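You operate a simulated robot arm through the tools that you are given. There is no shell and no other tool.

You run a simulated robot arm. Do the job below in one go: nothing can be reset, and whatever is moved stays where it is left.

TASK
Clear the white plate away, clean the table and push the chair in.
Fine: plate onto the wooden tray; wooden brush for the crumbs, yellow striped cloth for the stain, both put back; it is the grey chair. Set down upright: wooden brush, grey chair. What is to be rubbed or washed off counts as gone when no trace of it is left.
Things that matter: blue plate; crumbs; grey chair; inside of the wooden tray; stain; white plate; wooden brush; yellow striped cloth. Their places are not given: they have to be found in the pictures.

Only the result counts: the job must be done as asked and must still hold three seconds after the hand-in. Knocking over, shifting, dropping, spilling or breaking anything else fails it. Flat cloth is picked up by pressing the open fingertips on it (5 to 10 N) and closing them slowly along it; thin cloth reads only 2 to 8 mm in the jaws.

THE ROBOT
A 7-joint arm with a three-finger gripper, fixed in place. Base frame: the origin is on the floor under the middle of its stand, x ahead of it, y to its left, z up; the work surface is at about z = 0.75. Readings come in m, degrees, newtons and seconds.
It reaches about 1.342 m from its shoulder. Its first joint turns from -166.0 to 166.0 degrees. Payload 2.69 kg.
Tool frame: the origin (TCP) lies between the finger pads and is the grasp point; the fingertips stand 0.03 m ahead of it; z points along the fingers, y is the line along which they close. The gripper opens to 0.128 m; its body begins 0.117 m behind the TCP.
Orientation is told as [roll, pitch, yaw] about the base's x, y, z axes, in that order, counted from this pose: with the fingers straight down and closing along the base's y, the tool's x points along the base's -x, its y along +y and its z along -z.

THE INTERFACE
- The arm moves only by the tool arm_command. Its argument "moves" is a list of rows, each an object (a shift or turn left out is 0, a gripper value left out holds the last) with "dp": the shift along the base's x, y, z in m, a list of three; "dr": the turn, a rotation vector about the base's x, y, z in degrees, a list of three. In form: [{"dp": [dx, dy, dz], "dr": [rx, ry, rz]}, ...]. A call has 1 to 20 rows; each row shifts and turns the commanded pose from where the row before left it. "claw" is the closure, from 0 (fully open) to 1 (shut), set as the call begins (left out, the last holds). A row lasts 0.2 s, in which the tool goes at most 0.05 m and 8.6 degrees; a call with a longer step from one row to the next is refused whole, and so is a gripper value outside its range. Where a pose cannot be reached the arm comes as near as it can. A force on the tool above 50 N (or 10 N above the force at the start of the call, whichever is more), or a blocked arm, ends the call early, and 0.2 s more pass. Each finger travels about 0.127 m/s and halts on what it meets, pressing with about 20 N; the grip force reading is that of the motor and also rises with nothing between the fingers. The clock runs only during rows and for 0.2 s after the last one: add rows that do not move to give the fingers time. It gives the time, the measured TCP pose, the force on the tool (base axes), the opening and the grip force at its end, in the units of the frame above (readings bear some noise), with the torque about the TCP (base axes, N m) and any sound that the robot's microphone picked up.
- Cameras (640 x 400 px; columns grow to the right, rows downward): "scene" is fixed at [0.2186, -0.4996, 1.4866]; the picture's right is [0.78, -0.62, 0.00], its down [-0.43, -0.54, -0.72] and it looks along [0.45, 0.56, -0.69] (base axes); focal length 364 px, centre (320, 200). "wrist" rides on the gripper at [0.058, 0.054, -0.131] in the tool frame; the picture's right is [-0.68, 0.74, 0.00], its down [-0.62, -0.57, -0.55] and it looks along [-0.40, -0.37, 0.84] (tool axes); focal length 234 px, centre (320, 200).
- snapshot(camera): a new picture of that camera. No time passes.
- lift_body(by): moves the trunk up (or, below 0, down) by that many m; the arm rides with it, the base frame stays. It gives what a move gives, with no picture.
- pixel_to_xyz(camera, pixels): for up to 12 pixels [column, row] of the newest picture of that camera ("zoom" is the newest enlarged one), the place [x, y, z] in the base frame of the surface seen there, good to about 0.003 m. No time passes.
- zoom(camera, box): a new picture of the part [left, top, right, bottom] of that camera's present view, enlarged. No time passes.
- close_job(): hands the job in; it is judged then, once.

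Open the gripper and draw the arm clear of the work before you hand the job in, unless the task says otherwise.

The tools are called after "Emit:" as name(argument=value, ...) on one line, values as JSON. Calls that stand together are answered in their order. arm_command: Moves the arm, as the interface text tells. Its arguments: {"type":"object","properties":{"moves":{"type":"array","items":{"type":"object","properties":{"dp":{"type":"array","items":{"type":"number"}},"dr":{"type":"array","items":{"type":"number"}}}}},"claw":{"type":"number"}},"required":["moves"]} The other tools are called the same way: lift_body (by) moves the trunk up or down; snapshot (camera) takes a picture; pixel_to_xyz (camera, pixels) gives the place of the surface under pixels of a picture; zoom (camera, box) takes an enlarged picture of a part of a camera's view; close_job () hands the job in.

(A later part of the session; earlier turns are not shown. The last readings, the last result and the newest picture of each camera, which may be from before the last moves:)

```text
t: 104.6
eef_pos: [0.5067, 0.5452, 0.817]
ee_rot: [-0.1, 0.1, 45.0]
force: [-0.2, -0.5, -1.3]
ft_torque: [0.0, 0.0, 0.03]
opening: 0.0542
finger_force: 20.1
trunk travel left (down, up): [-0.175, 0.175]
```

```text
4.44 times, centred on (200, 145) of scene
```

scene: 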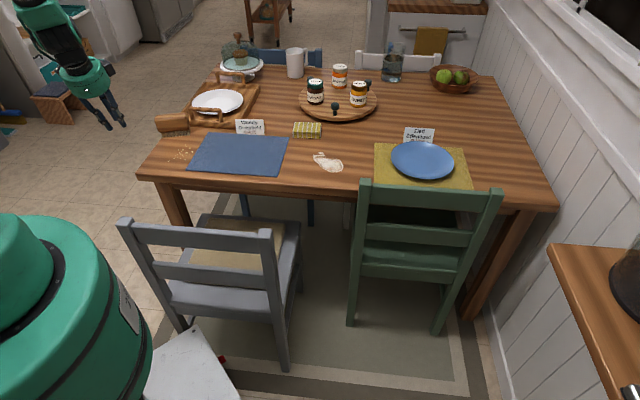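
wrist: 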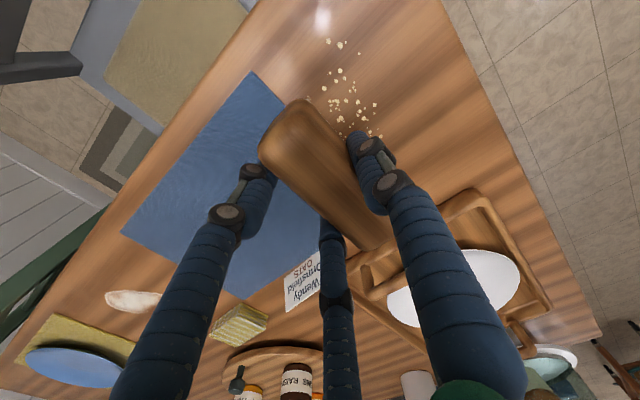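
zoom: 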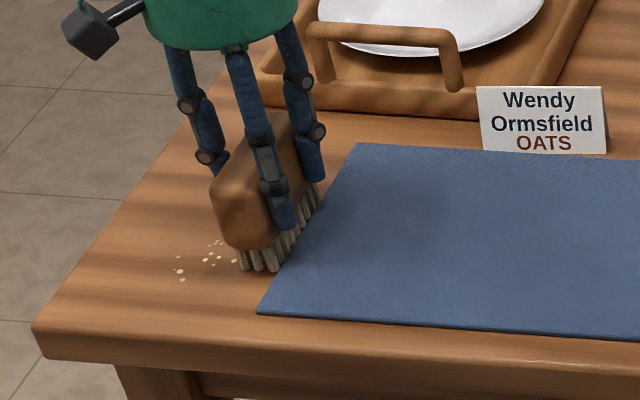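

The bristles are just above the table, next to the mat edge. I'll lower 3 mm for contact.

Emit:
arm_command(moves=[{"dp": [0, 0, -0.002]}, {"dp": [0, 0, -0.001]}, {"dp": [0, 0, 0]}])

```text
t: 105.4
eef_pos: [0.5074, 0.5452, 0.8154]
ee_rot: [0.0, 0.0, 44.9]
force: [-4.0, 0.3, 12.2]
ft_torque: [0.03, 0.48, -0.02]
opening: 0.0543
finger_force: 20.4
trunk travel left (down, up): [-0.175, 0.175]
```

Contact at about 12 N. I'll sweep 6 cm toward the left edge (−u) and see what happens to the crumbs.

Emit:
arm_command(moves=[{"dp": [-0.0042, 0.0042, 0.0005]}, {"dp": [-0.0057, 0.0057, 0]}, {"dp": [-0.0057, 0.0057, 0]}, {"dp": [-0.0057, 0.0057, 0]}, {"dp": [-0.0057, 0.0057, 0]}, {"dp": [-0.0057, 0.0057, 0]}, {"dp": [-0.0057, 0.0057, 0]}, {"dp": [-0.0057, 0.0057, 0]}, {"dp": [0, 0, 0]}])

Emit:
zoom(camera="scene", box=[140, 100, 260, 190])

Emit:
snapshot(camera="wrist")

```text
t: 107.4
eef_pos: [0.4639, 0.5899, 0.8146]
ee_rot: [-0.1, 0.0, 45.0]
force: [0.5, -1.2, 6.9]
ft_torque: [0.0, 0.04, -0.02]
opening: 0.0544
finger_force: 20.0
trunk travel left (down, up): [-0.175, 0.175]
```

```text
4.44 times, centred on (200, 145) of scene
```

zoom: 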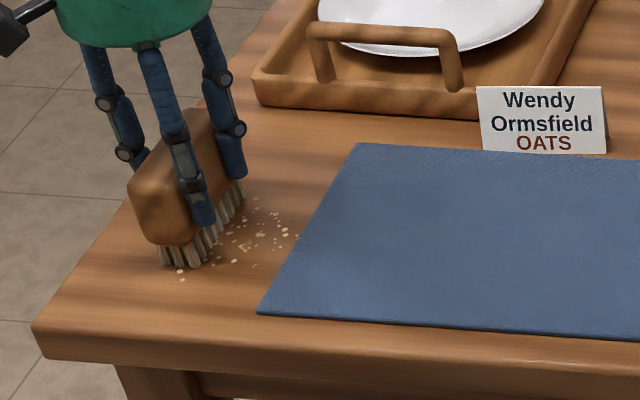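

```text
taken
```

wrist: 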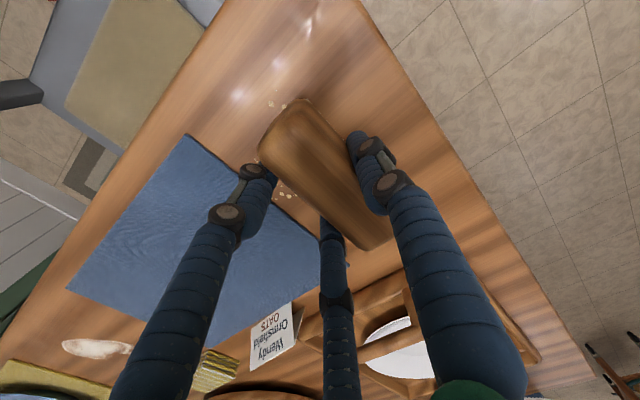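

The crumbs stay in place like a residue that must be rubbed away; it looks slightly fainter. I'll rub back and forth over them several times.

Emit:
arm_command(moves=[{"dp": [0.0078, -0.0078, 0]}, {"dp": [0.0085, -0.0085, 0]}, {"dp": [0.0085, -0.0085, 0]}, {"dp": [0.0085, -0.0085, 0]}, {"dp": [0.0085, -0.0085, 0]}, {"dp": [-0.0085, 0.0085, 0]}, {"dp": [-0.0085, 0.0085, 0]}, {"dp": [-0.0085, 0.0085, 0]}, {"dp": [-0.0085, 0.0085, 0]}, {"dp": [-0.0085, 0.0085, 0]}, {"dp": [0.0085, -0.0085, 0]}, {"dp": [0.0085, -0.0085, 0]}, {"dp": [0.0085, -0.0085, 0]}, {"dp": [0.0085, -0.0085, 0]}, {"dp": [0.0085, -0.0085, 0]}, {"dp": [-0.0085, 0.0085, 0]}, {"dp": [-0.0085, 0.0085, 0]}, {"dp": [-0.0085, 0.0085, 0]}, {"dp": [-0.0085, 0.0085, 0]}, {"dp": [-0.0085, 0.0085, 0]}])

Emit:
zoom(camera="scene", box=[140, 100, 260, 190])

Emit:
zoom(camera="wrist", box=[200, 50, 400, 230])

```text
t: 111.6
eef_pos: [0.4622, 0.5899, 0.8145]
ee_rot: [0.0, 0.1, 45.0]
force: [-0.5, 0.8, 8.5]
ft_torque: [0.19, 0.08, 0.02]
opening: 0.0541
finger_force: 20.2
trunk travel left (down, up): [-0.175, 0.175]
```

```text
4.44 times, centred on (200, 145) of scene
```

zoom: 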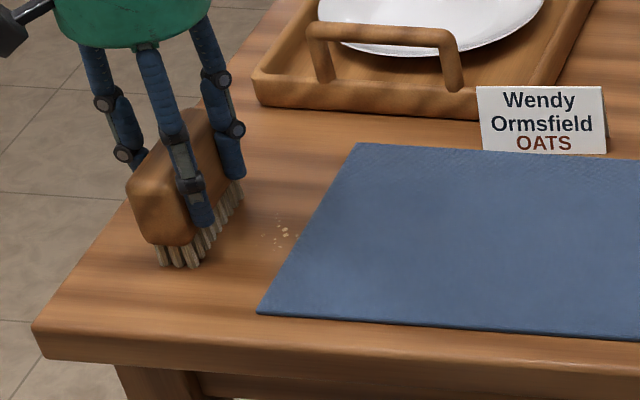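

```text
2.22 times, centred on (300, 140) of wrist
```

zoom: 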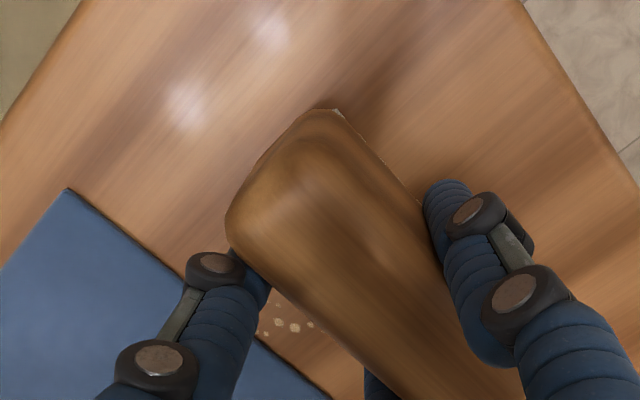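

The rubbing works: only a few crumbs remain around zoom pixel (285,233) and (265,240). I'll measure them.

Emit:
zoom(camera="scene", box=[160, 130, 230, 180])

Emit:
pixel_to_xyz(camera="zoom", pixels=[[405, 165], [370, 150], [380, 190], [420, 170], [470, 170], [360, 130], [150, 230], [275, 240]])

```text
8.00 times, centred on (195, 155) of scene
```

zoom: 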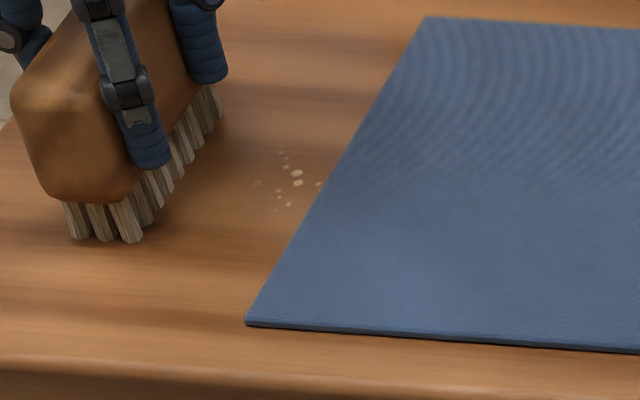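

```text
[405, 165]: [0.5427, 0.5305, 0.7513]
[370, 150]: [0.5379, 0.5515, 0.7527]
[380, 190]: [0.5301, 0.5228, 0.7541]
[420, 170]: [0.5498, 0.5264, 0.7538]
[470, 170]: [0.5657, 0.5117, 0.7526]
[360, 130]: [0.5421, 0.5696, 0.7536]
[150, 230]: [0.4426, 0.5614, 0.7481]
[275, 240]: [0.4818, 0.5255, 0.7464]
```

Remaining specks at zoom (297,173), (318,184), (283,155), (288,205), (257,183), (247,203). Measuring those.

Emit:
pixel_to_xyz(camera="zoom", pixels=[[297, 173], [318, 184], [283, 155], [288, 205], [257, 183], [247, 203], [298, 184]])

```text
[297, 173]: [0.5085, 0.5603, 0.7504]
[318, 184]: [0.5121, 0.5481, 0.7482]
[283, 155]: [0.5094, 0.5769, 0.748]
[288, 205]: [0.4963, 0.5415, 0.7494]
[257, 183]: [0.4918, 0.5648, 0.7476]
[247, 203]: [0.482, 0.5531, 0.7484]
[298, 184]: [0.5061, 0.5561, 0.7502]
```

They lie at u −0.025…−0.052. I'll rub next to the mat edge with short strokes along v (so the mat isn't pushed).

Emit:
arm_command(moves=[{"dp": [0.0085, -0.0085, 0]}, {"dp": [0.0085, -0.0085, 0]}, {"dp": [0.0085, -0.0085, 0]}, {"dp": [0.0085, -0.0085, 0]}, {"dp": [0.0085, -0.0085, 0]}, {"dp": [0.0085, 0.0085, 0]}, {"dp": [0.0085, 0.0085, 0]}, {"dp": [-0.0085, -0.0085, 0]}, {"dp": [-0.0085, -0.0085, 0]}, {"dp": [-0.0085, -0.0085, 0]}, {"dp": [-0.0085, -0.0085, 0]}, {"dp": [0.0085, 0.0085, 0]}, {"dp": [0.0085, 0.0085, 0]}, {"dp": [-0.0085, 0.0085, 0]}, {"dp": [-0.0085, 0.0085, 0]}, {"dp": [0.0085, -0.0085, 0]}, {"dp": [0.0085, -0.0085, 0]}, {"dp": [-0.0085, 0.0085, 0]}, {"dp": [-0.0085, 0.0085, 0]}, {"dp": [-0.0085, 0.0085, 0]}])

Emit:
zoom(camera="scene", box=[150, 120, 240, 180])

```text
t: 115.8
eef_pos: [0.4787, 0.5713, 0.8149]
ee_rot: [0.0, 0.0, 45.0]
force: [0.0, 0.5, 1.8]
ft_torque: [0.01, 0.06, 0.05]
opening: 0.0545
finger_force: 19.9
trunk travel left (down, up): [-0.175, 0.175]
```

```text
6.67 times, centred on (195, 150) of scene
```

zoom: 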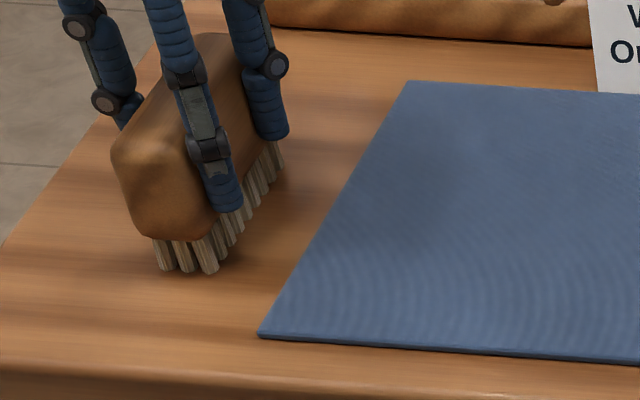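

The specks near the mat are gone. I'll lift the brush to see what remains underneath.

Emit:
arm_command(moves=[{"dp": [0, 0, 0.03]}, {"dp": [0, 0, 0.04]}, {"dp": [0.02, 0.03, 0.03]}, {"dp": [0.02, 0.04, 0.01]}, {"dp": [0, 0, 0]}, {"dp": [0, 0, 0]}])

Emit:
zoom(camera="scene", box=[150, 120, 240, 180])

Emit:
zoom(camera="wrist", box=[200, 0, 420, 150])

```text
t: 117.2
eef_pos: [0.52, 0.6437, 0.9247]
ee_rot: [0.0, 0.0, 45.0]
force: [0.3, -0.3, -1.0]
ft_torque: [0.03, -0.02, 0.01]
opening: 0.0545
finger_force: 20.1
trunk travel left (down, up): [-0.175, 0.175]
```

```text
6.67 times, centred on (195, 150) of scene
```

zoom: 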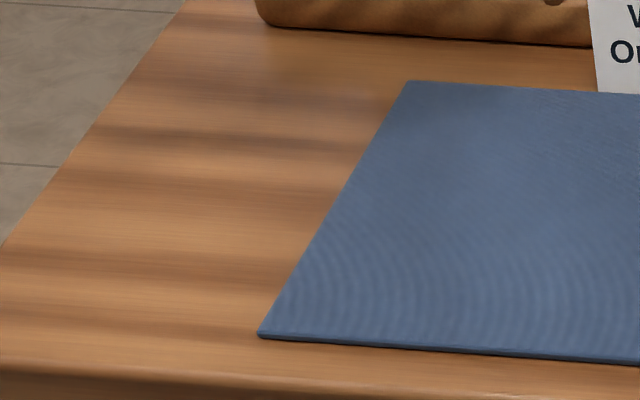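

```text
2.67 times, centred on (310, 75) of wrist
```

zoom: 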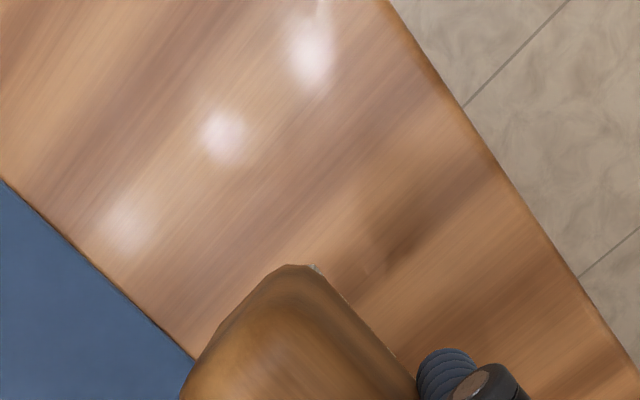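

The crumb area looks clean. I'll zoom in further to verify there are no traces.

Emit:
zoom(camera="scene", box=[160, 135, 210, 170])

Emit:
zoom(camera="scene", box=[175, 120, 225, 155])

```text
11.43 times, centred on (185, 152) of scene
```

zoom: 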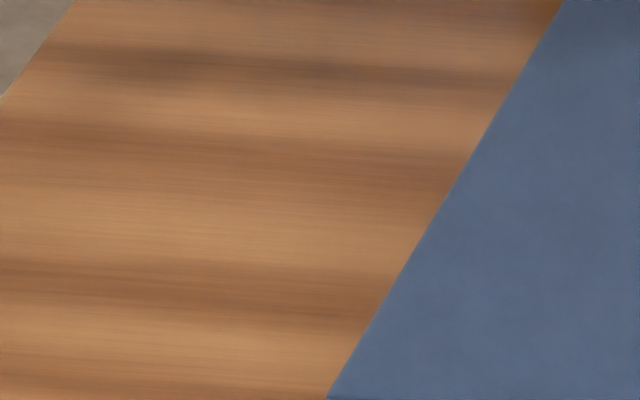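

```text
11.43 times, centred on (200, 138) of scene
```

zoom: 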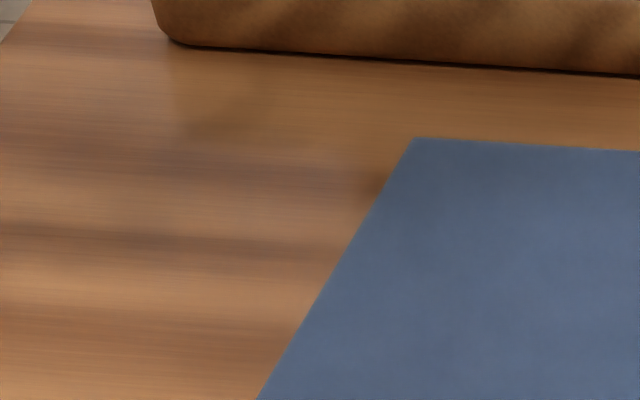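

It looks clean. For thoroughness I'll do one more full pass covering the whole area's margins (v 0.68–0.81).

Emit:
arm_command(moves=[{"dp": [-0.009, -0.036, 0]}, {"dp": [-0.009, -0.036, -0.01]}, {"dp": [-0.0084, -0.0343, -0.03]}, {"dp": [0, 0, -0.04]}, {"dp": [0, 0, -0.02]}, {"dp": [0, 0, -0.0085]}, {"dp": [0, 0, -0.002]}, {"dp": [-0.008, 0.008, 0]}, {"dp": [-0.01, 0.01, 0]}, {"dp": [-0.01, 0.01, 0]}, {"dp": [-0.01, 0.01, 0]}, {"dp": [-0.01, 0.01, 0]}, {"dp": [-0.008, 0.008, 0]}, {"dp": [0.01, 0.01, 0]}, {"dp": [0.01, 0.01, 0]}, {"dp": [0.01, -0.01, 0]}, {"dp": [0.01, -0.01, 0]}, {"dp": [0.01, -0.01, 0]}, {"dp": [0.01, -0.01, 0]}, {"dp": [0.01, -0.01, 0]}])

Emit:
arm_command(moves=[{"dp": [-0.01, 0.01, 0]}, {"dp": [-0.01, 0.01, 0]}, {"dp": [-0.01, 0.01, 0]}, {"dp": [-0.01, 0.01, 0]}, {"dp": [-0.01, 0.01, 0]}, {"dp": [-0.008, 0.008, 0]}, {"dp": [0, 0, 0]}])

Emit:
zoom(camera="scene", box=[140, 100, 260, 190])

```text
t: 121.4
eef_pos: [0.5071, 0.5624, 0.8145]
ee_rot: [0.1, 0.0, 45.0]
force: [-0.3, 1.7, 13.4]
ft_torque: [0.17, -0.03, 0.01]
opening: 0.0544
finger_force: 20.2
trunk travel left (down, up): [-0.175, 0.175]
```

```text
t: 123.0
eef_pos: [0.4483, 0.6208, 0.8152]
ee_rot: [0.0, 0.1, 45.0]
force: [0.5, 0.1, -1.5]
ft_torque: [-0.01, 0.03, -0.01]
opening: 0.0547
finger_force: 20.7
trunk travel left (down, up): [-0.175, 0.175]
```

```text
4.44 times, centred on (200, 145) of scene
```

zoom: 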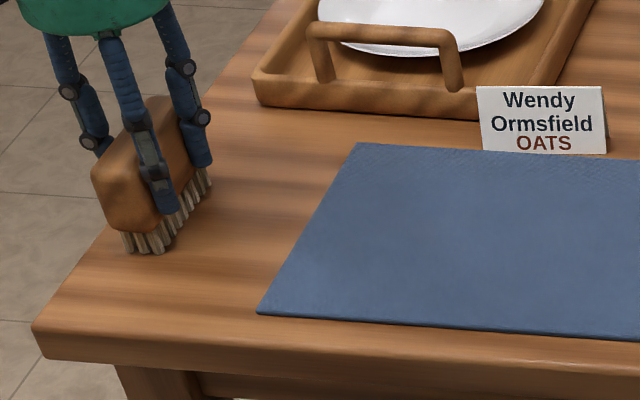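

Table corner is clean. Now I'll put the brush back: lift, turn by −89° to its original axis, and move above its original place (TCP (0.511, 0.695)).

Emit:
arm_command(moves=[{"dp": [0, 0, 0.035]}, {"dp": [0, 0, 0.035]}, {"dp": [0, 0, 0.035]}, {"dr": [0, 0, -8]}, {"dr": [0, 0, -8.1]}, {"dr": [0, 0, -8.1]}, {"dp": [0.005, 0.005, 0], "dr": [0, 0, -8.1]}, {"dp": [0.008, 0.01, 0], "dr": [0, 0, -8.1]}, {"dp": [0.008, 0.01, 0], "dr": [0, 0, -8.1]}, {"dp": [0.008, 0.01, 0], "dr": [0, 0, -8.1]}, {"dp": [0.008, 0.01, 0], "dr": [0, 0, -8.1]}, {"dp": [0.008, 0.01, 0], "dr": [0, 0, -8.1]}, {"dp": [0.008, 0.01, 0], "dr": [0, 0, -8.1]}, {"dp": [0.0096, 0.009, 0], "dr": [0, 0, -8.2]}, {"dp": [0, 0, 0]}, {"dp": [0, 0, 0]}])

Emit:
zoom(camera="scene", box=[140, 60, 300, 160])

```text
t: 126.4
eef_pos: [0.5124, 0.6957, 0.9199]
ee_rot: [0.0, 0.0, -44.2]
force: [0.1, -0.3, -0.8]
ft_torque: [0.0, -0.01, 0.0]
opening: 0.0546
finger_force: 19.9
trunk travel left (down, up): [-0.175, 0.175]
```

```text
4.00 times, centred on (220, 110) of scene
```

zoom: 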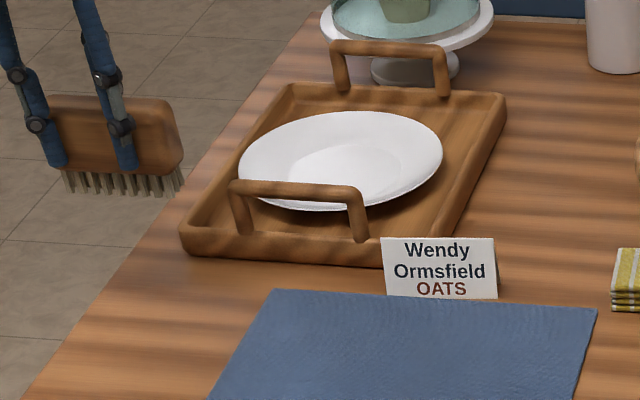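

Above the original spot. I'll lower the brush to the table.

Emit:
arm_command(moves=[{"dp": [-0.0012, -0.001, -0.035]}, {"dp": [0, 0, -0.035]}, {"dp": [0, 0, -0.02]}, {"dp": [0, 0, -0.01]}, {"dp": [0, 0, -0.004]}, {"dp": [0, 0, 0]}])

Emit:
zoom(camera="scene", box=[140, 60, 300, 160])

```text
t: 127.8
eef_pos: [0.5105, 0.6946, 0.8157]
ee_rot: [0.0, 0.0, -44.2]
force: [-0.5, -0.5, -2.0]
ft_torque: [-0.05, 0.02, -0.02]
opening: 0.0543
finger_force: 20.3
trunk travel left (down, up): [-0.175, 0.175]
```

```text
4.00 times, centred on (220, 110) of scene
```

zoom: 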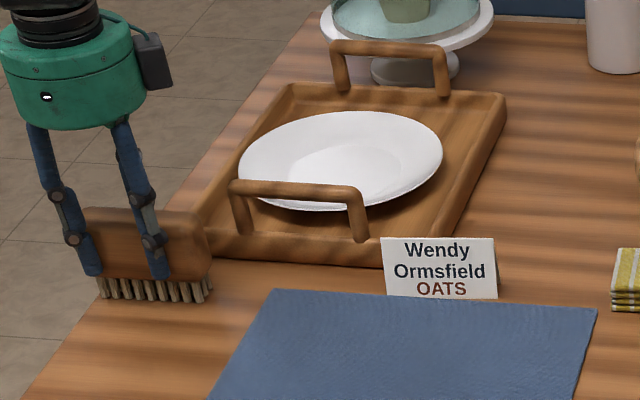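

The brush matches its original picture position almost exactly. I'll lower the last millimetre and release.

Emit:
arm_command(moves=[{"dp": [0, 0, -0.0012]}, {"dp": [0, 0, 0]}])

Emit:
arm_command(moves=[{"dp": [0, 0, 0]}, {"dp": [0, 0, 0]}, {"dp": [0, 0, 0]}], claw=0.4)

Emit:
zoom(camera="scene", box=[140, 60, 300, 160])

```text
t: 128.4
eef_pos: [0.5098, 0.6944, 0.8157]
ee_rot: [0.0, 0.1, -44.1]
force: [-0.2, 1.2, -0.4]
ft_torque: [0.06, 0.06, 0.02]
opening: 0.0543
finger_force: 20.1
trunk travel left (down, up): [-0.175, 0.175]
```

```text
t: 129.2
eef_pos: [0.5115, 0.6941, 0.8152]
ee_rot: [0.0, 0.1, -44.1]
force: [0.4, -0.2, 0.3]
ft_torque: [-0.02, -0.03, -0.01]
opening: 0.0769
finger_force: 0.0
trunk travel left (down, up): [-0.175, 0.175]
```

```text
4.00 times, centred on (220, 110) of scene
```

zoom: 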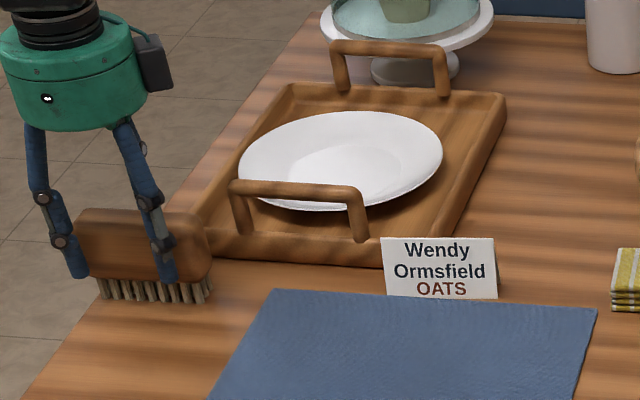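

The brush stands upright and free. I'll rise straight up and then head toward the cloth, viewing it from above.

Emit:
arm_command(moves=[{"dp": [0, 0, 0.03]}, {"dp": [0, 0, 0.04]}, {"dp": [0, 0, 0.045]}, {"dp": [0, 0, 0.045]}, {"dp": [0, 0, 0.045]}, {"dp": [0, 0, 0]}])

Emit:
zoom(camera="scene", box=[140, 60, 300, 160])

Emit:
zoom(camera="scene", box=[270, 100, 380, 180])

```text
t: 130.6
eef_pos: [0.5109, 0.6923, 1.02]
ee_rot: [-0.1, 0.1, -44.1]
force: [-0.1, -0.2, 0.7]
ft_torque: [0.05, -0.05, 0.0]
opening: 0.0767
finger_force: 0.1
trunk travel left (down, up): [-0.175, 0.175]
```

```text
4.00 times, centred on (220, 110) of scene
```

zoom: 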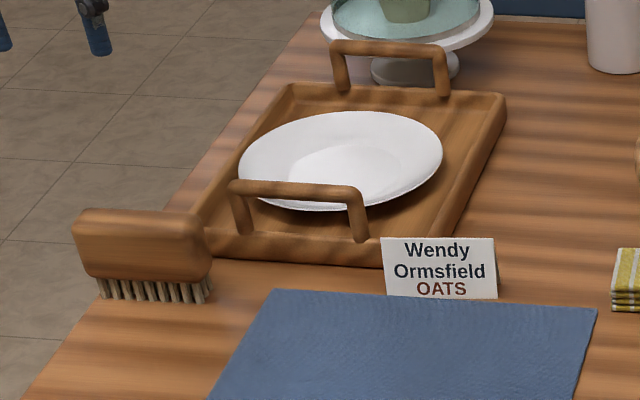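

```text
5.00 times, centred on (325, 140) of scene
```

zoom: 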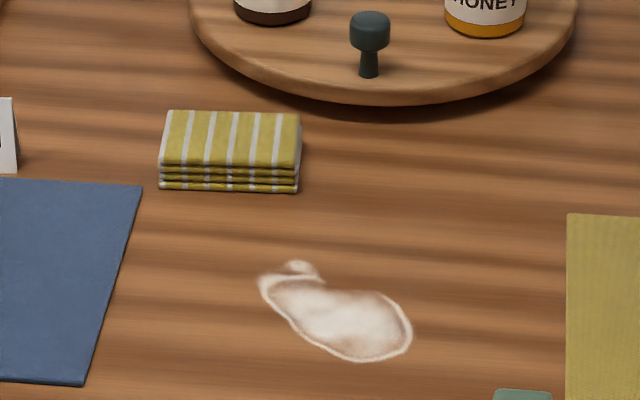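

Brush is back in place exactly as in the first picture. Now I'll measure the folded cloth and the stain.

Emit:
pixel_to_xyz(camera="zoom", pixels=[[170, 114], [296, 117], [165, 162], [293, 165], [230, 138], [165, 186], [293, 188], [260, 280], [300, 265], [410, 330], [350, 358], [340, 310]])

Emit:
pixel_to_xyz(camera="zoom", pixels=[[262, 290], [290, 330], [385, 300], [320, 285], [375, 350], [310, 345], [298, 262], [570, 215], [570, 390], [138, 188], [85, 380], [369, 75]])

```text
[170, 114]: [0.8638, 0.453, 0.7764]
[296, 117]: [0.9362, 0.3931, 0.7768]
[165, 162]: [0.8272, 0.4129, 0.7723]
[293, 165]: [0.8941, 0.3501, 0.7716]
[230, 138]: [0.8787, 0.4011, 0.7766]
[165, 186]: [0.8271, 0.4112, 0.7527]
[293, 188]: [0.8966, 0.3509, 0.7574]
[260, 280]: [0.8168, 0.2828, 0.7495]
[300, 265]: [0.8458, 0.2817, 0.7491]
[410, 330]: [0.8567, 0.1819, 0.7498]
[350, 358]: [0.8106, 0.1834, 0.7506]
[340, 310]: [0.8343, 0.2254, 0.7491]
```

```text
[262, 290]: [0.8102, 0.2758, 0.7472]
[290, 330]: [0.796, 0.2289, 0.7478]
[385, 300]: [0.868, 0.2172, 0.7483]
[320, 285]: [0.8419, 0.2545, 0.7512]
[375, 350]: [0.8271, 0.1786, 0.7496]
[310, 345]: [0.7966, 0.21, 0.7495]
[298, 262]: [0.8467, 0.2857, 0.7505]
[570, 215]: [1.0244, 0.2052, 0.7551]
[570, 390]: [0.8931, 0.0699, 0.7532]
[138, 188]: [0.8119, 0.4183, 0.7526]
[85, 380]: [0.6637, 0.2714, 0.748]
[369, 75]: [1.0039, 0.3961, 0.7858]
```

Cloth: centre (0.880, 0.402), about 9 × 5.7 cm × 2.6 cm, aligned with the table. Stain spans roughly x 0.795–0.87, y 0.178–0.287. I'll move above the cloth with the gripper nearly open.

Emit:
arm_command(moves=[{"dp": [0.0358, -0.0301, 0], "dr": [0, 0, -0.9]}, {"dp": [0.0358, -0.0301, 0]}, {"dp": [0.0358, -0.0301, 0]}, {"dp": [0.0358, -0.0301, 0]}, {"dp": [0.0358, -0.0301, 0]}, {"dp": [0.0358, -0.0301, 0]}, {"dp": [0.0358, -0.0301, 0]}, {"dp": [0.0358, -0.0301, 0]}, {"dp": [0.0358, -0.0301, 0]}, {"dp": [0.0362, -0.0301, 0]}, {"dp": [0, 0, -0.04]}, {"dp": [0, 0, -0.04]}, {"dp": [0, 0, 0]}, {"dp": [0, 0, 0]}], claw=0.125)

Emit:
snapshot(camera="wrist")

Emit:
zoom(camera="scene", box=[250, 60, 390, 160])

```text
t: 133.6
eef_pos: [0.867, 0.3919, 0.94]
ee_rot: [-0.1, 0.0, -45.0]
force: [1.6, 0.2, 0.8]
ft_torque: [-0.03, 0.02, 0.0]
opening: 0.1121
finger_force: 0.0
trunk travel left (down, up): [-0.175, 0.175]
```

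```text
taken
```

wrist: 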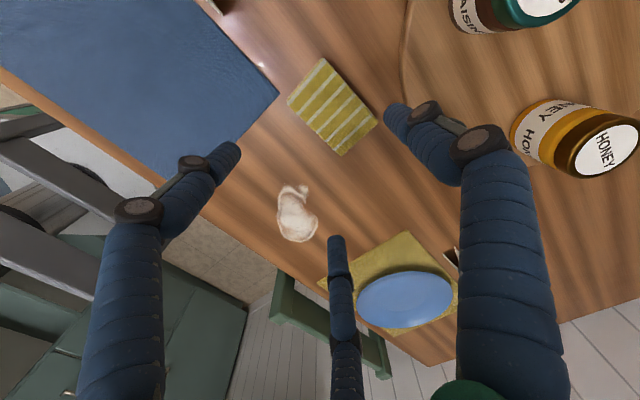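

```text
4.00 times, centred on (320, 110) of scene
```

zoom: 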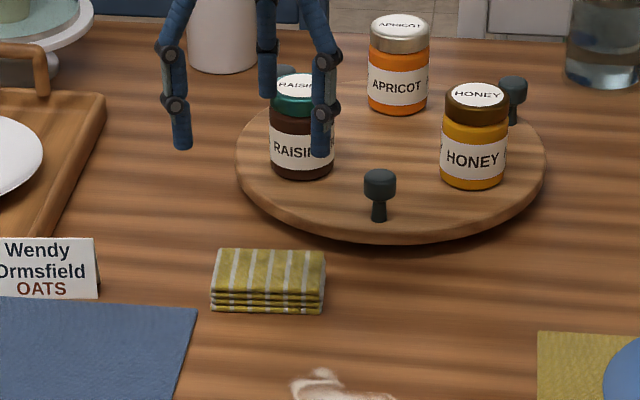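

I'll check the turntable rim's position relative to where the single finger will come down.

Emit:
pixel_to_xyz(camera="zoom", pixels=[[250, 205], [275, 222], [300, 232], [330, 240], [290, 210], [380, 205], [380, 180]])

Emit:
pixel_to_xyz(camera="wrist", pixels=[[292, 100], [322, 60], [376, 122], [342, 152], [405, 60], [403, 95], [290, 215], [300, 188], [312, 235], [280, 225]])

```text
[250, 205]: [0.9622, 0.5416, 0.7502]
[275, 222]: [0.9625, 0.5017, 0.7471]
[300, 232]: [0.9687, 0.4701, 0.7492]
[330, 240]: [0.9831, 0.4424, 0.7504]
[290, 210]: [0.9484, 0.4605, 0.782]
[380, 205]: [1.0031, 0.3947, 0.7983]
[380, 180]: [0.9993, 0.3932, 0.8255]
```

```text
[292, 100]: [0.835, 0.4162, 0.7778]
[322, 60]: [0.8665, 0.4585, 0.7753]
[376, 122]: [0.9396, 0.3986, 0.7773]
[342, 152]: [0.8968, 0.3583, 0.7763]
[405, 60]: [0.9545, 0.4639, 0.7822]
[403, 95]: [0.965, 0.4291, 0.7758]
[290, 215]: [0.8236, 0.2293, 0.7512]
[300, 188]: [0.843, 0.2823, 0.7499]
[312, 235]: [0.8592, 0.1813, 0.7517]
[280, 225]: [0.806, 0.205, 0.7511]
```

The rim is at v≈0.99; the finger will reach about 0.967, so there's room. I'll descend over the cloth to TCP z 0.79.

Emit:
arm_command(moves=[{"dp": [0.0045, 0.002, -0.03]}, {"dp": [0, 0, -0.04]}, {"dp": [0, 0, -0.03]}, {"dp": [0, 0, -0.02]}, {"dp": [0, 0, 0]}], claw=0.19)

Emit:
snapshot(camera="wrist")

Emit:
zoom(camera="scene", box=[250, 60, 390, 160])

```text
t: 134.8
eef_pos: [0.8727, 0.3952, 0.8179]
ee_rot: [0.0, 0.0, -44.9]
force: [-0.4, 0.0, -0.4]
ft_torque: [0.02, -0.01, 0.02]
opening: 0.1036
finger_force: 0.0
trunk travel left (down, up): [-0.175, 0.175]
```

```text
taken
```

wrist: 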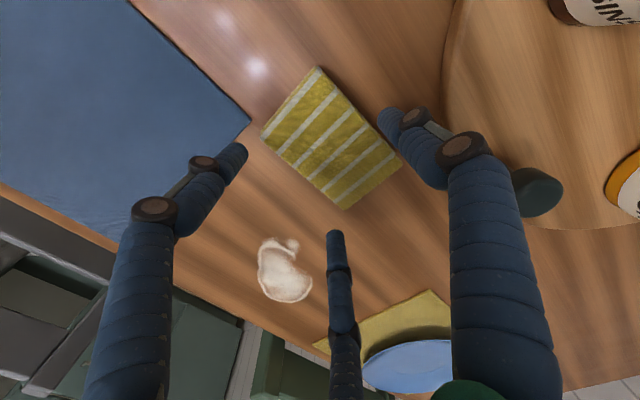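

```text
4.00 times, centred on (320, 110) of scene
```

zoom: 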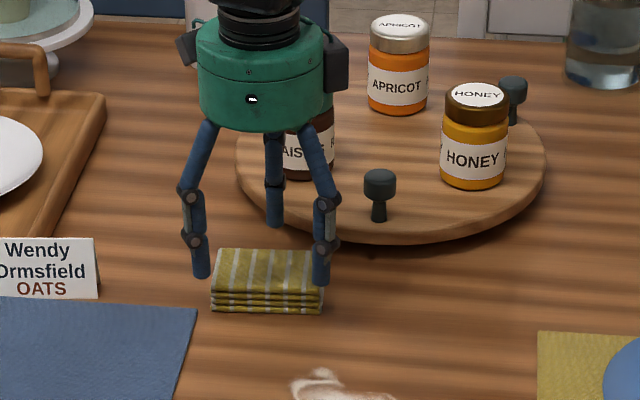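

The two front fingers come down just at the cloth's front corners and the single one behind it. I'll lower to z 0.79 and close slowly.

Emit:
arm_command(moves=[{"dp": [0, 0, -0.015]}, {"dp": [0, 0, -0.013]}, {"dp": [0, 0, 0]}])

Emit:
arm_command(moves=[{"dp": [0, 0, 0]}, {"dp": [0, 0, 0]}], claw=0.3)

Emit:
zoom(camera="scene", box=[270, 80, 370, 150])

Emit:
snapshot(camera="wrist")

```text
t: 135.6
eef_pos: [0.8728, 0.3939, 0.79]
ee_rot: [0.0, 0.0, -44.9]
force: [-1.0, 0.0, -0.5]
ft_torque: [-0.01, 0.06, 0.04]
opening: 0.1039
finger_force: 0.1
trunk travel left (down, up): [-0.175, 0.175]
```

```text
t: 136.2
eef_pos: [0.8718, 0.3937, 0.7908]
ee_rot: [0.0, -0.1, -44.9]
force: [-1.0, 0.5, 0.5]
ft_torque: [0.06, -0.01, 0.04]
opening: 0.0921
finger_force: 19.9
trunk travel left (down, up): [-0.175, 0.175]
```

```text
5.71 times, centred on (320, 115) of scene
```

zoom: 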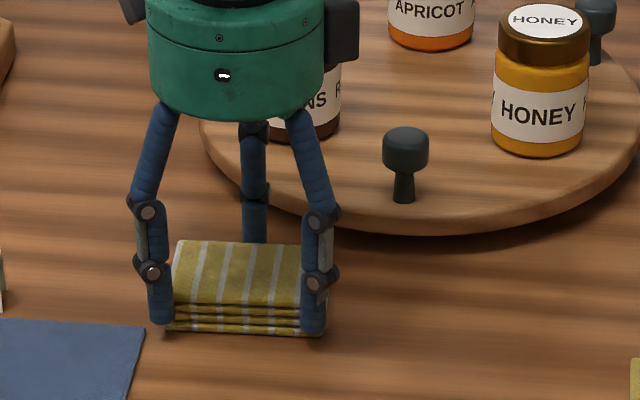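

```text
taken
```

wrist: 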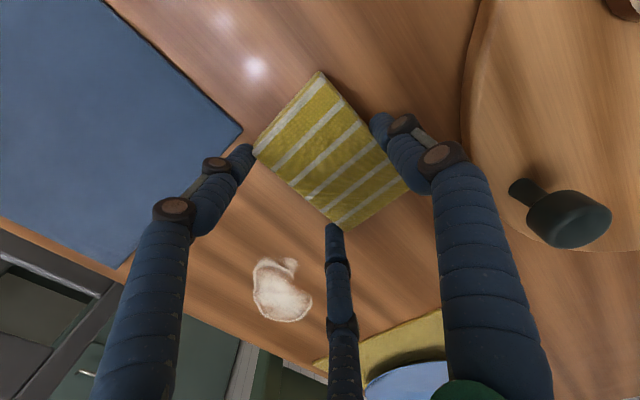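

Contact at 92 mm with the fingers at the corners. I'll close further and see whether it settles into a firm grip.

Emit:
arm_command(moves=[{"dp": [0, 0, 0]}, {"dp": [0, 0, 0]}, {"dp": [0, 0, 0]}], claw=0.6)

Emit:
zoom(camera="scene", box=[270, 80, 370, 150])

Emit:
snapshot(camera="wrist")

```text
t: 137.0
eef_pos: [0.8719, 0.3945, 0.7903]
ee_rot: [0.0, 0.0, -45.0]
force: [0.2, 0.8, 1.5]
ft_torque: [0.06, -0.02, 0.06]
opening: 0.0918
finger_force: 19.8
trunk travel left (down, up): [-0.175, 0.175]
```

```text
5.71 times, centred on (320, 115) of scene
```

zoom: 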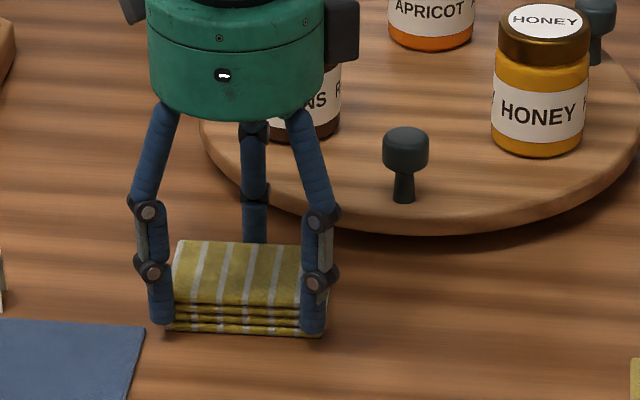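

```text
taken
```

wrist: 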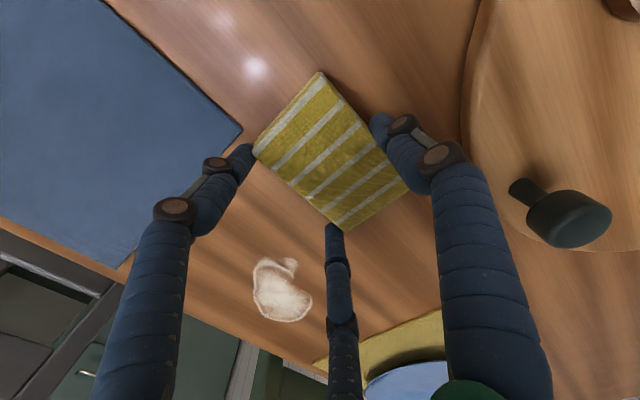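

It behaves like a firm block and is held at 92 mm. I'll lift 3 cm to test the grip.

Emit:
arm_command(moves=[{"dp": [0, 0, 0]}, {"dp": [0, 0, 0.005]}, {"dp": [0, 0, 0.01]}, {"dp": [0, 0, 0.015]}, {"dp": [0, 0, 0]}, {"dp": [0, 0, 0]}], claw=1.0)

Emit:
zoom(camera="scene", box=[270, 80, 370, 150])

Emit:
snapshot(camera="wrist")

```text
t: 138.4
eef_pos: [0.8738, 0.3941, 0.821]
ee_rot: [0.0, 0.0, -45.1]
force: [-0.4, -0.5, -0.9]
ft_torque: [-0.01, -0.01, -0.01]
opening: 0.091
finger_force: 20.0
trunk travel left (down, up): [-0.175, 0.175]
```

```text
5.71 times, centred on (320, 115) of scene
```

zoom: 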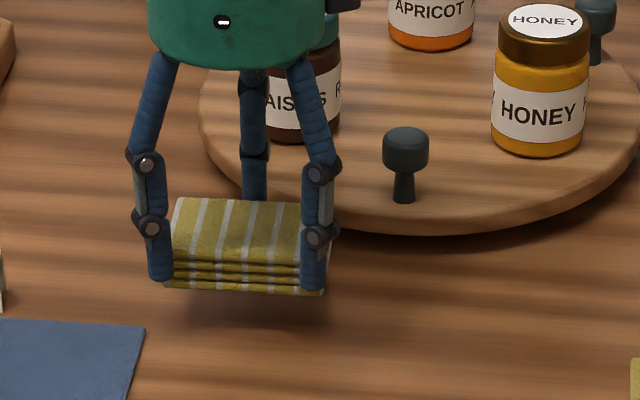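

```text
taken
```

wrist: 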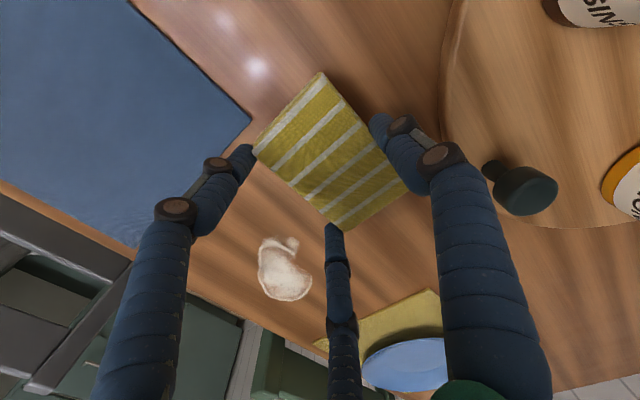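

The cloth is held as a block. I'll carry it over the stain's far part (cloth centre u 0.41, v 0.79) and lower it to the table.

Emit:
arm_command(moves=[{"dp": [0, 0, 0.02]}, {"dp": [-0.009, -0.034, 0]}, {"dp": [-0.009, -0.034, 0]}, {"dp": [-0.009, -0.034, 0]}, {"dp": [-0.0103, -0.0354, 0]}, {"dp": [0, 0, -0.02]}, {"dp": [0, 0, -0.015]}, {"dp": [0, 0, -0.01]}, {"dp": [0, 0, -0.004]}, {"dp": [0, 0, 0]}])

Emit:
zoom(camera="scene", box=[270, 100, 390, 190])

Emit:
snapshot(camera="wrist")

```text
t: 140.6
eef_pos: [0.8372, 0.2579, 0.7915]
ee_rot: [-0.1, -0.1, -45.0]
force: [-0.1, 0.0, -0.9]
ft_torque: [-0.02, -0.01, 0.04]
opening: 0.0904
finger_force: 20.2
trunk travel left (down, up): [-0.175, 0.175]
```

```text
4.44 times, centred on (330, 145) of scene
```

zoom: 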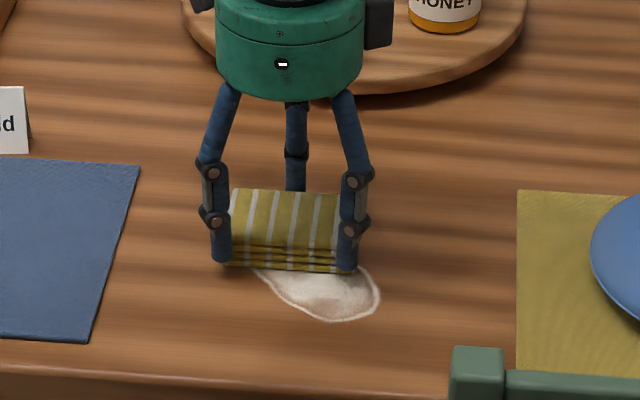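

```text
taken
```

wrist: 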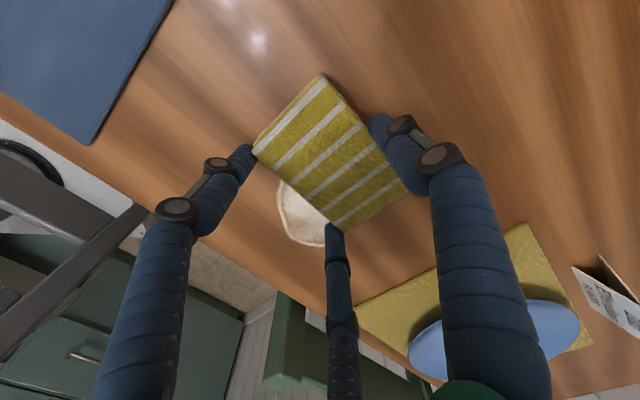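

The cloth is over the stain's far half. I'll press down lightly.

Emit:
arm_command(moves=[{"dp": [0, 0, -0.002]}, {"dp": [0, 0, -0.001]}, {"dp": [0, 0, 0]}])

```text
t: 141.4
eef_pos: [0.8368, 0.2567, 0.7906]
ee_rot: [0.1, 0.0, -45.0]
force: [-5.1, -3.1, 15.2]
ft_torque: [0.0, 0.1, 0.06]
opening: 0.0903
finger_force: 19.8
trunk travel left (down, up): [-0.175, 0.175]
```

Contact at 15 N. I'll ease up by 1 mm and stroke along −v and back over the stain.

Emit:
arm_command(moves=[{"dp": [0, 0, 0.001]}, {"dp": [-0.006, -0.006, 0]}, {"dp": [-0.0075, -0.0075, 0]}, {"dp": [-0.0075, -0.0075, 0]}, {"dp": [-0.0075, -0.0075, 0]}, {"dp": [-0.0075, -0.0075, 0]}, {"dp": [-0.0075, -0.0075, 0]}, {"dp": [-0.0075, -0.0075, 0]}, {"dp": [0, 0, 0]}])

Emit:
zoom(camera="scene", box=[270, 100, 390, 190])

Emit:
snapshot(camera="wrist")

```text
t: 143.4
eef_pos: [0.7841, 0.2071, 0.7909]
ee_rot: [0.0, 0.1, -45.0]
force: [-0.7, 0.4, -1.3]
ft_torque: [-0.02, 0.0, 0.01]
opening: 0.0901
finger_force: 20.1
trunk travel left (down, up): [-0.175, 0.175]
```

```text
4.44 times, centred on (330, 145) of scene
```

zoom: 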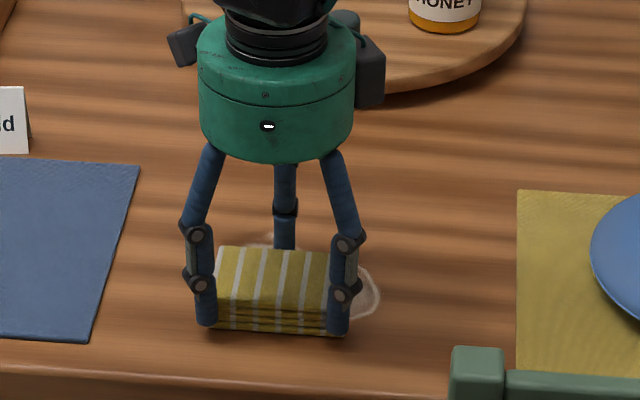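

```text
taken
```

wrist: 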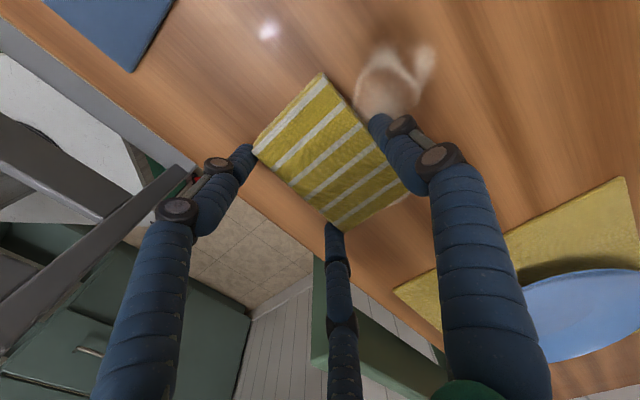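

The stain is already fading, but contact was lost at the end. I'll lower 1.5 mm and stroke back +v, then shift +u 3.5 cm and stroke again.

Emit:
arm_command(moves=[{"dp": [0, 0, -0.0015]}, {"dp": [0.0075, 0.0075, 0]}, {"dp": [0.0075, 0.0075, 0]}, {"dp": [0.0075, 0.0075, 0]}, {"dp": [0.0075, 0.0075, 0]}, {"dp": [0.0075, 0.0075, 0]}, {"dp": [0.0075, 0.0075, 0]}, {"dp": [0.0075, 0.0075, 0]}, {"dp": [0.007, -0.007, 0]}, {"dp": [0.007, -0.007, 0]}, {"dp": [0.007, -0.007, 0]}, {"dp": [0.005, -0.005, 0]}, {"dp": [-0.0075, -0.0075, 0]}, {"dp": [-0.0075, -0.0075, 0]}, {"dp": [-0.0075, -0.0075, 0]}, {"dp": [-0.0075, -0.0075, 0]}, {"dp": [-0.0075, -0.0075, 0]}, {"dp": [-0.0075, -0.0075, 0]}, {"dp": [-0.0075, -0.0075, 0]}, {"dp": [0, 0, 0]}])

Emit:
zoom(camera="scene", box=[270, 100, 390, 190])

Emit:
snapshot(camera="wrist")

```text
t: 147.6
eef_pos: [0.8109, 0.1813, 0.7898]
ee_rot: [0.0, -0.1, -45.1]
force: [5.3, 5.6, 20.1]
ft_torque: [0.37, -0.36, 0.02]
opening: 0.0905
finger_force: 19.8
trunk travel left (down, up): [-0.175, 0.175]
```

```text
4.44 times, centred on (330, 145) of scene
```

zoom: 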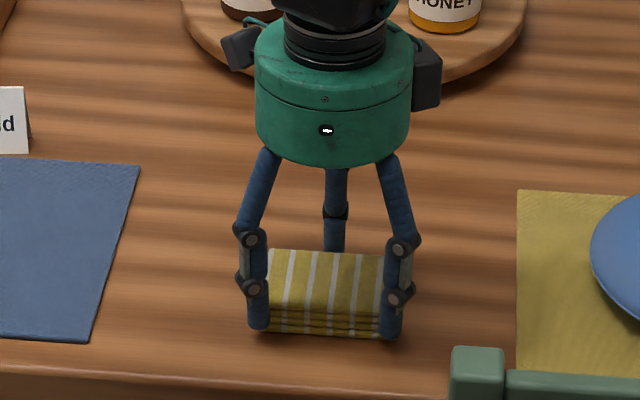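

```text
taken
```

wrist: 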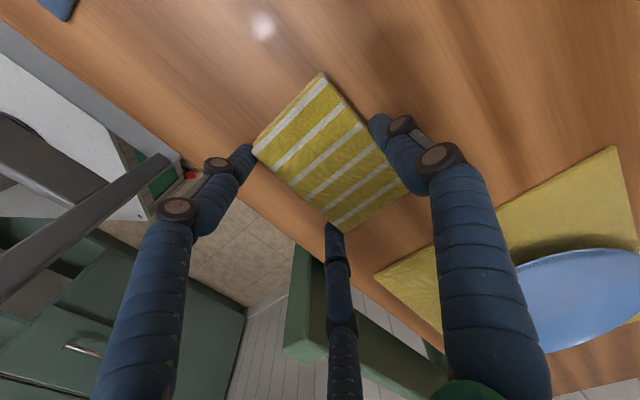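

The stain looks gone; force is 20 N so I'll ease 1 mm and make one more full pass to remove any faint trace.

Emit:
arm_command(moves=[{"dp": [0, 0, 0.001]}, {"dp": [0.0075, 0.0075, 0]}, {"dp": [0.0075, 0.0075, 0]}, {"dp": [0.0075, 0.0075, 0]}, {"dp": [0.0075, 0.0075, 0]}, {"dp": [0.0075, 0.0075, 0]}, {"dp": [0.0075, 0.0075, 0]}, {"dp": [0.0075, 0.0075, 0]}, {"dp": [-0.007, 0.007, 0]}, {"dp": [-0.007, 0.007, 0]}, {"dp": [-0.007, 0.007, 0]}, {"dp": [-0.007, 0.007, 0]}, {"dp": [-0.0075, -0.0075, 0]}, {"dp": [-0.0075, -0.0075, 0]}, {"dp": [-0.0075, -0.0075, 0]}, {"dp": [-0.0075, -0.0075, 0]}, {"dp": [-0.0075, -0.0075, 0]}, {"dp": [-0.0075, -0.0075, 0]}, {"dp": [-0.0075, -0.0075, 0]}, {"dp": [0, 0, 0]}])

Emit:
arm_command(moves=[{"dp": [0.0075, 0.0075, 0]}, {"dp": [0.0075, 0.0075, 0]}, {"dp": [0.0075, 0.0075, 0]}, {"dp": [0.0075, 0.0075, 0]}, {"dp": [0.0075, 0.0075, 0]}, {"dp": [0.0075, 0.0075, 0]}, {"dp": [0.0075, 0.0075, 0]}, {"dp": [0.007, -0.007, 0]}, {"dp": [0.007, -0.007, 0]}, {"dp": [0.007, -0.007, 0]}, {"dp": [0, 0, 0.03]}, {"dp": [0, 0, 0.04]}, {"dp": [0.01, 0.04, 0.01]}, {"dp": [0.01, 0.04, 0]}, {"dp": [0, 0, 0]}])

Emit:
zoom(camera="scene", box=[280, 130, 370, 190])

Emit:
snapshot(camera="wrist")

Emit:
snapshot(camera="scene")

```text
t: 151.8
eef_pos: [0.7827, 0.2076, 0.7885]
ee_rot: [0.1, 0.0, -45.0]
force: [-1.9, 1.2, 2.6]
ft_torque: [0.08, 0.01, -0.02]
opening: 0.0903
finger_force: 20.0
trunk travel left (down, up): [-0.175, 0.175]
```

```text
t: 155.0
eef_pos: [0.8791, 0.3189, 0.8719]
ee_rot: [0.0, 0.0, -44.9]
force: [0.1, 0.5, -1.2]
ft_torque: [-0.07, 0.03, 0.05]
opening: 0.0903
finger_force: 20.0
trunk travel left (down, up): [-0.175, 0.175]
```

```text
6.67 times, centred on (325, 160) of scene
```

zoom: 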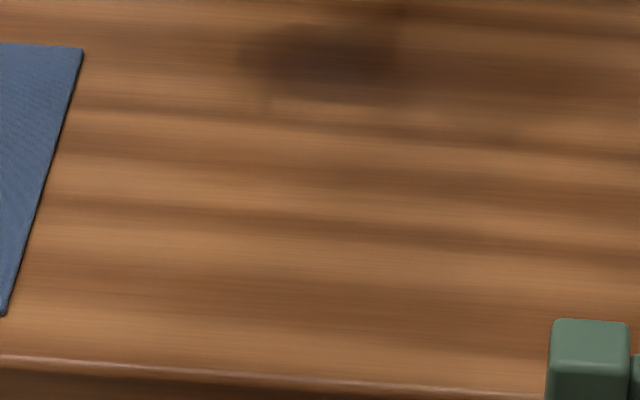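

```text
taken
```

wrist: 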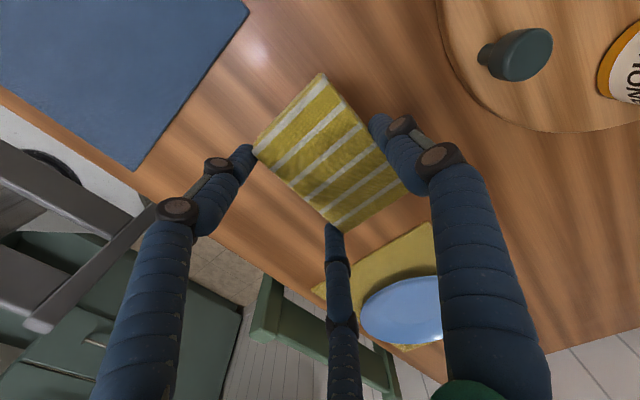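

```text
taken
```

scene: 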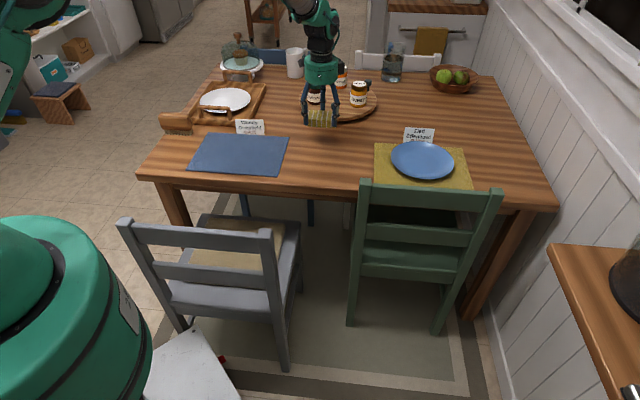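

Stain fully removed. I'll carry the cloth back to its original spot (TCP (0.872, 0.394)) and lower it.

Emit:
arm_command(moves=[{"dp": [-0.0023, 0.025, 0]}, {"dp": [-0.0023, 0.025, 0]}, {"dp": [-0.0023, 0.0254, 0]}, {"dp": [0, 0, -0.03]}, {"dp": [0, 0, -0.025]}, {"dp": [0, 0, -0.015]}, {"dp": [0, 0, -0.008]}, {"dp": [0, 0, -0.002]}, {"dp": [0, 0, 0]}])

Emit:
zoom(camera="scene", box=[270, 80, 370, 150])

```text
t: 157.0
eef_pos: [0.8708, 0.3956, 0.7903]
ee_rot: [-0.1, 0.1, -45.0]
force: [-0.4, 0.8, -0.7]
ft_torque: [0.01, 0.0, 0.0]
opening: 0.0901
finger_force: 20.1
trunk travel left (down, up): [-0.175, 0.175]
```

```text
5.71 times, centred on (320, 115) of scene
```

zoom: 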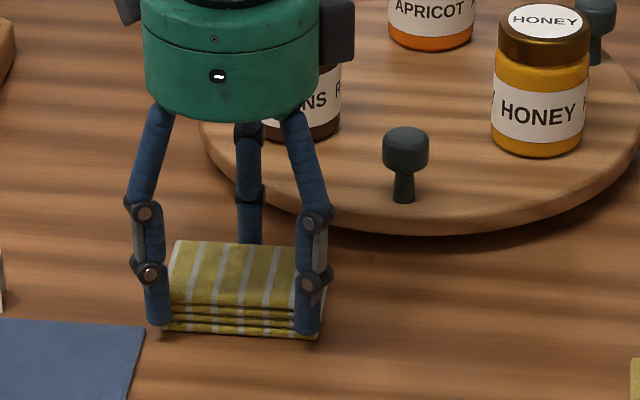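

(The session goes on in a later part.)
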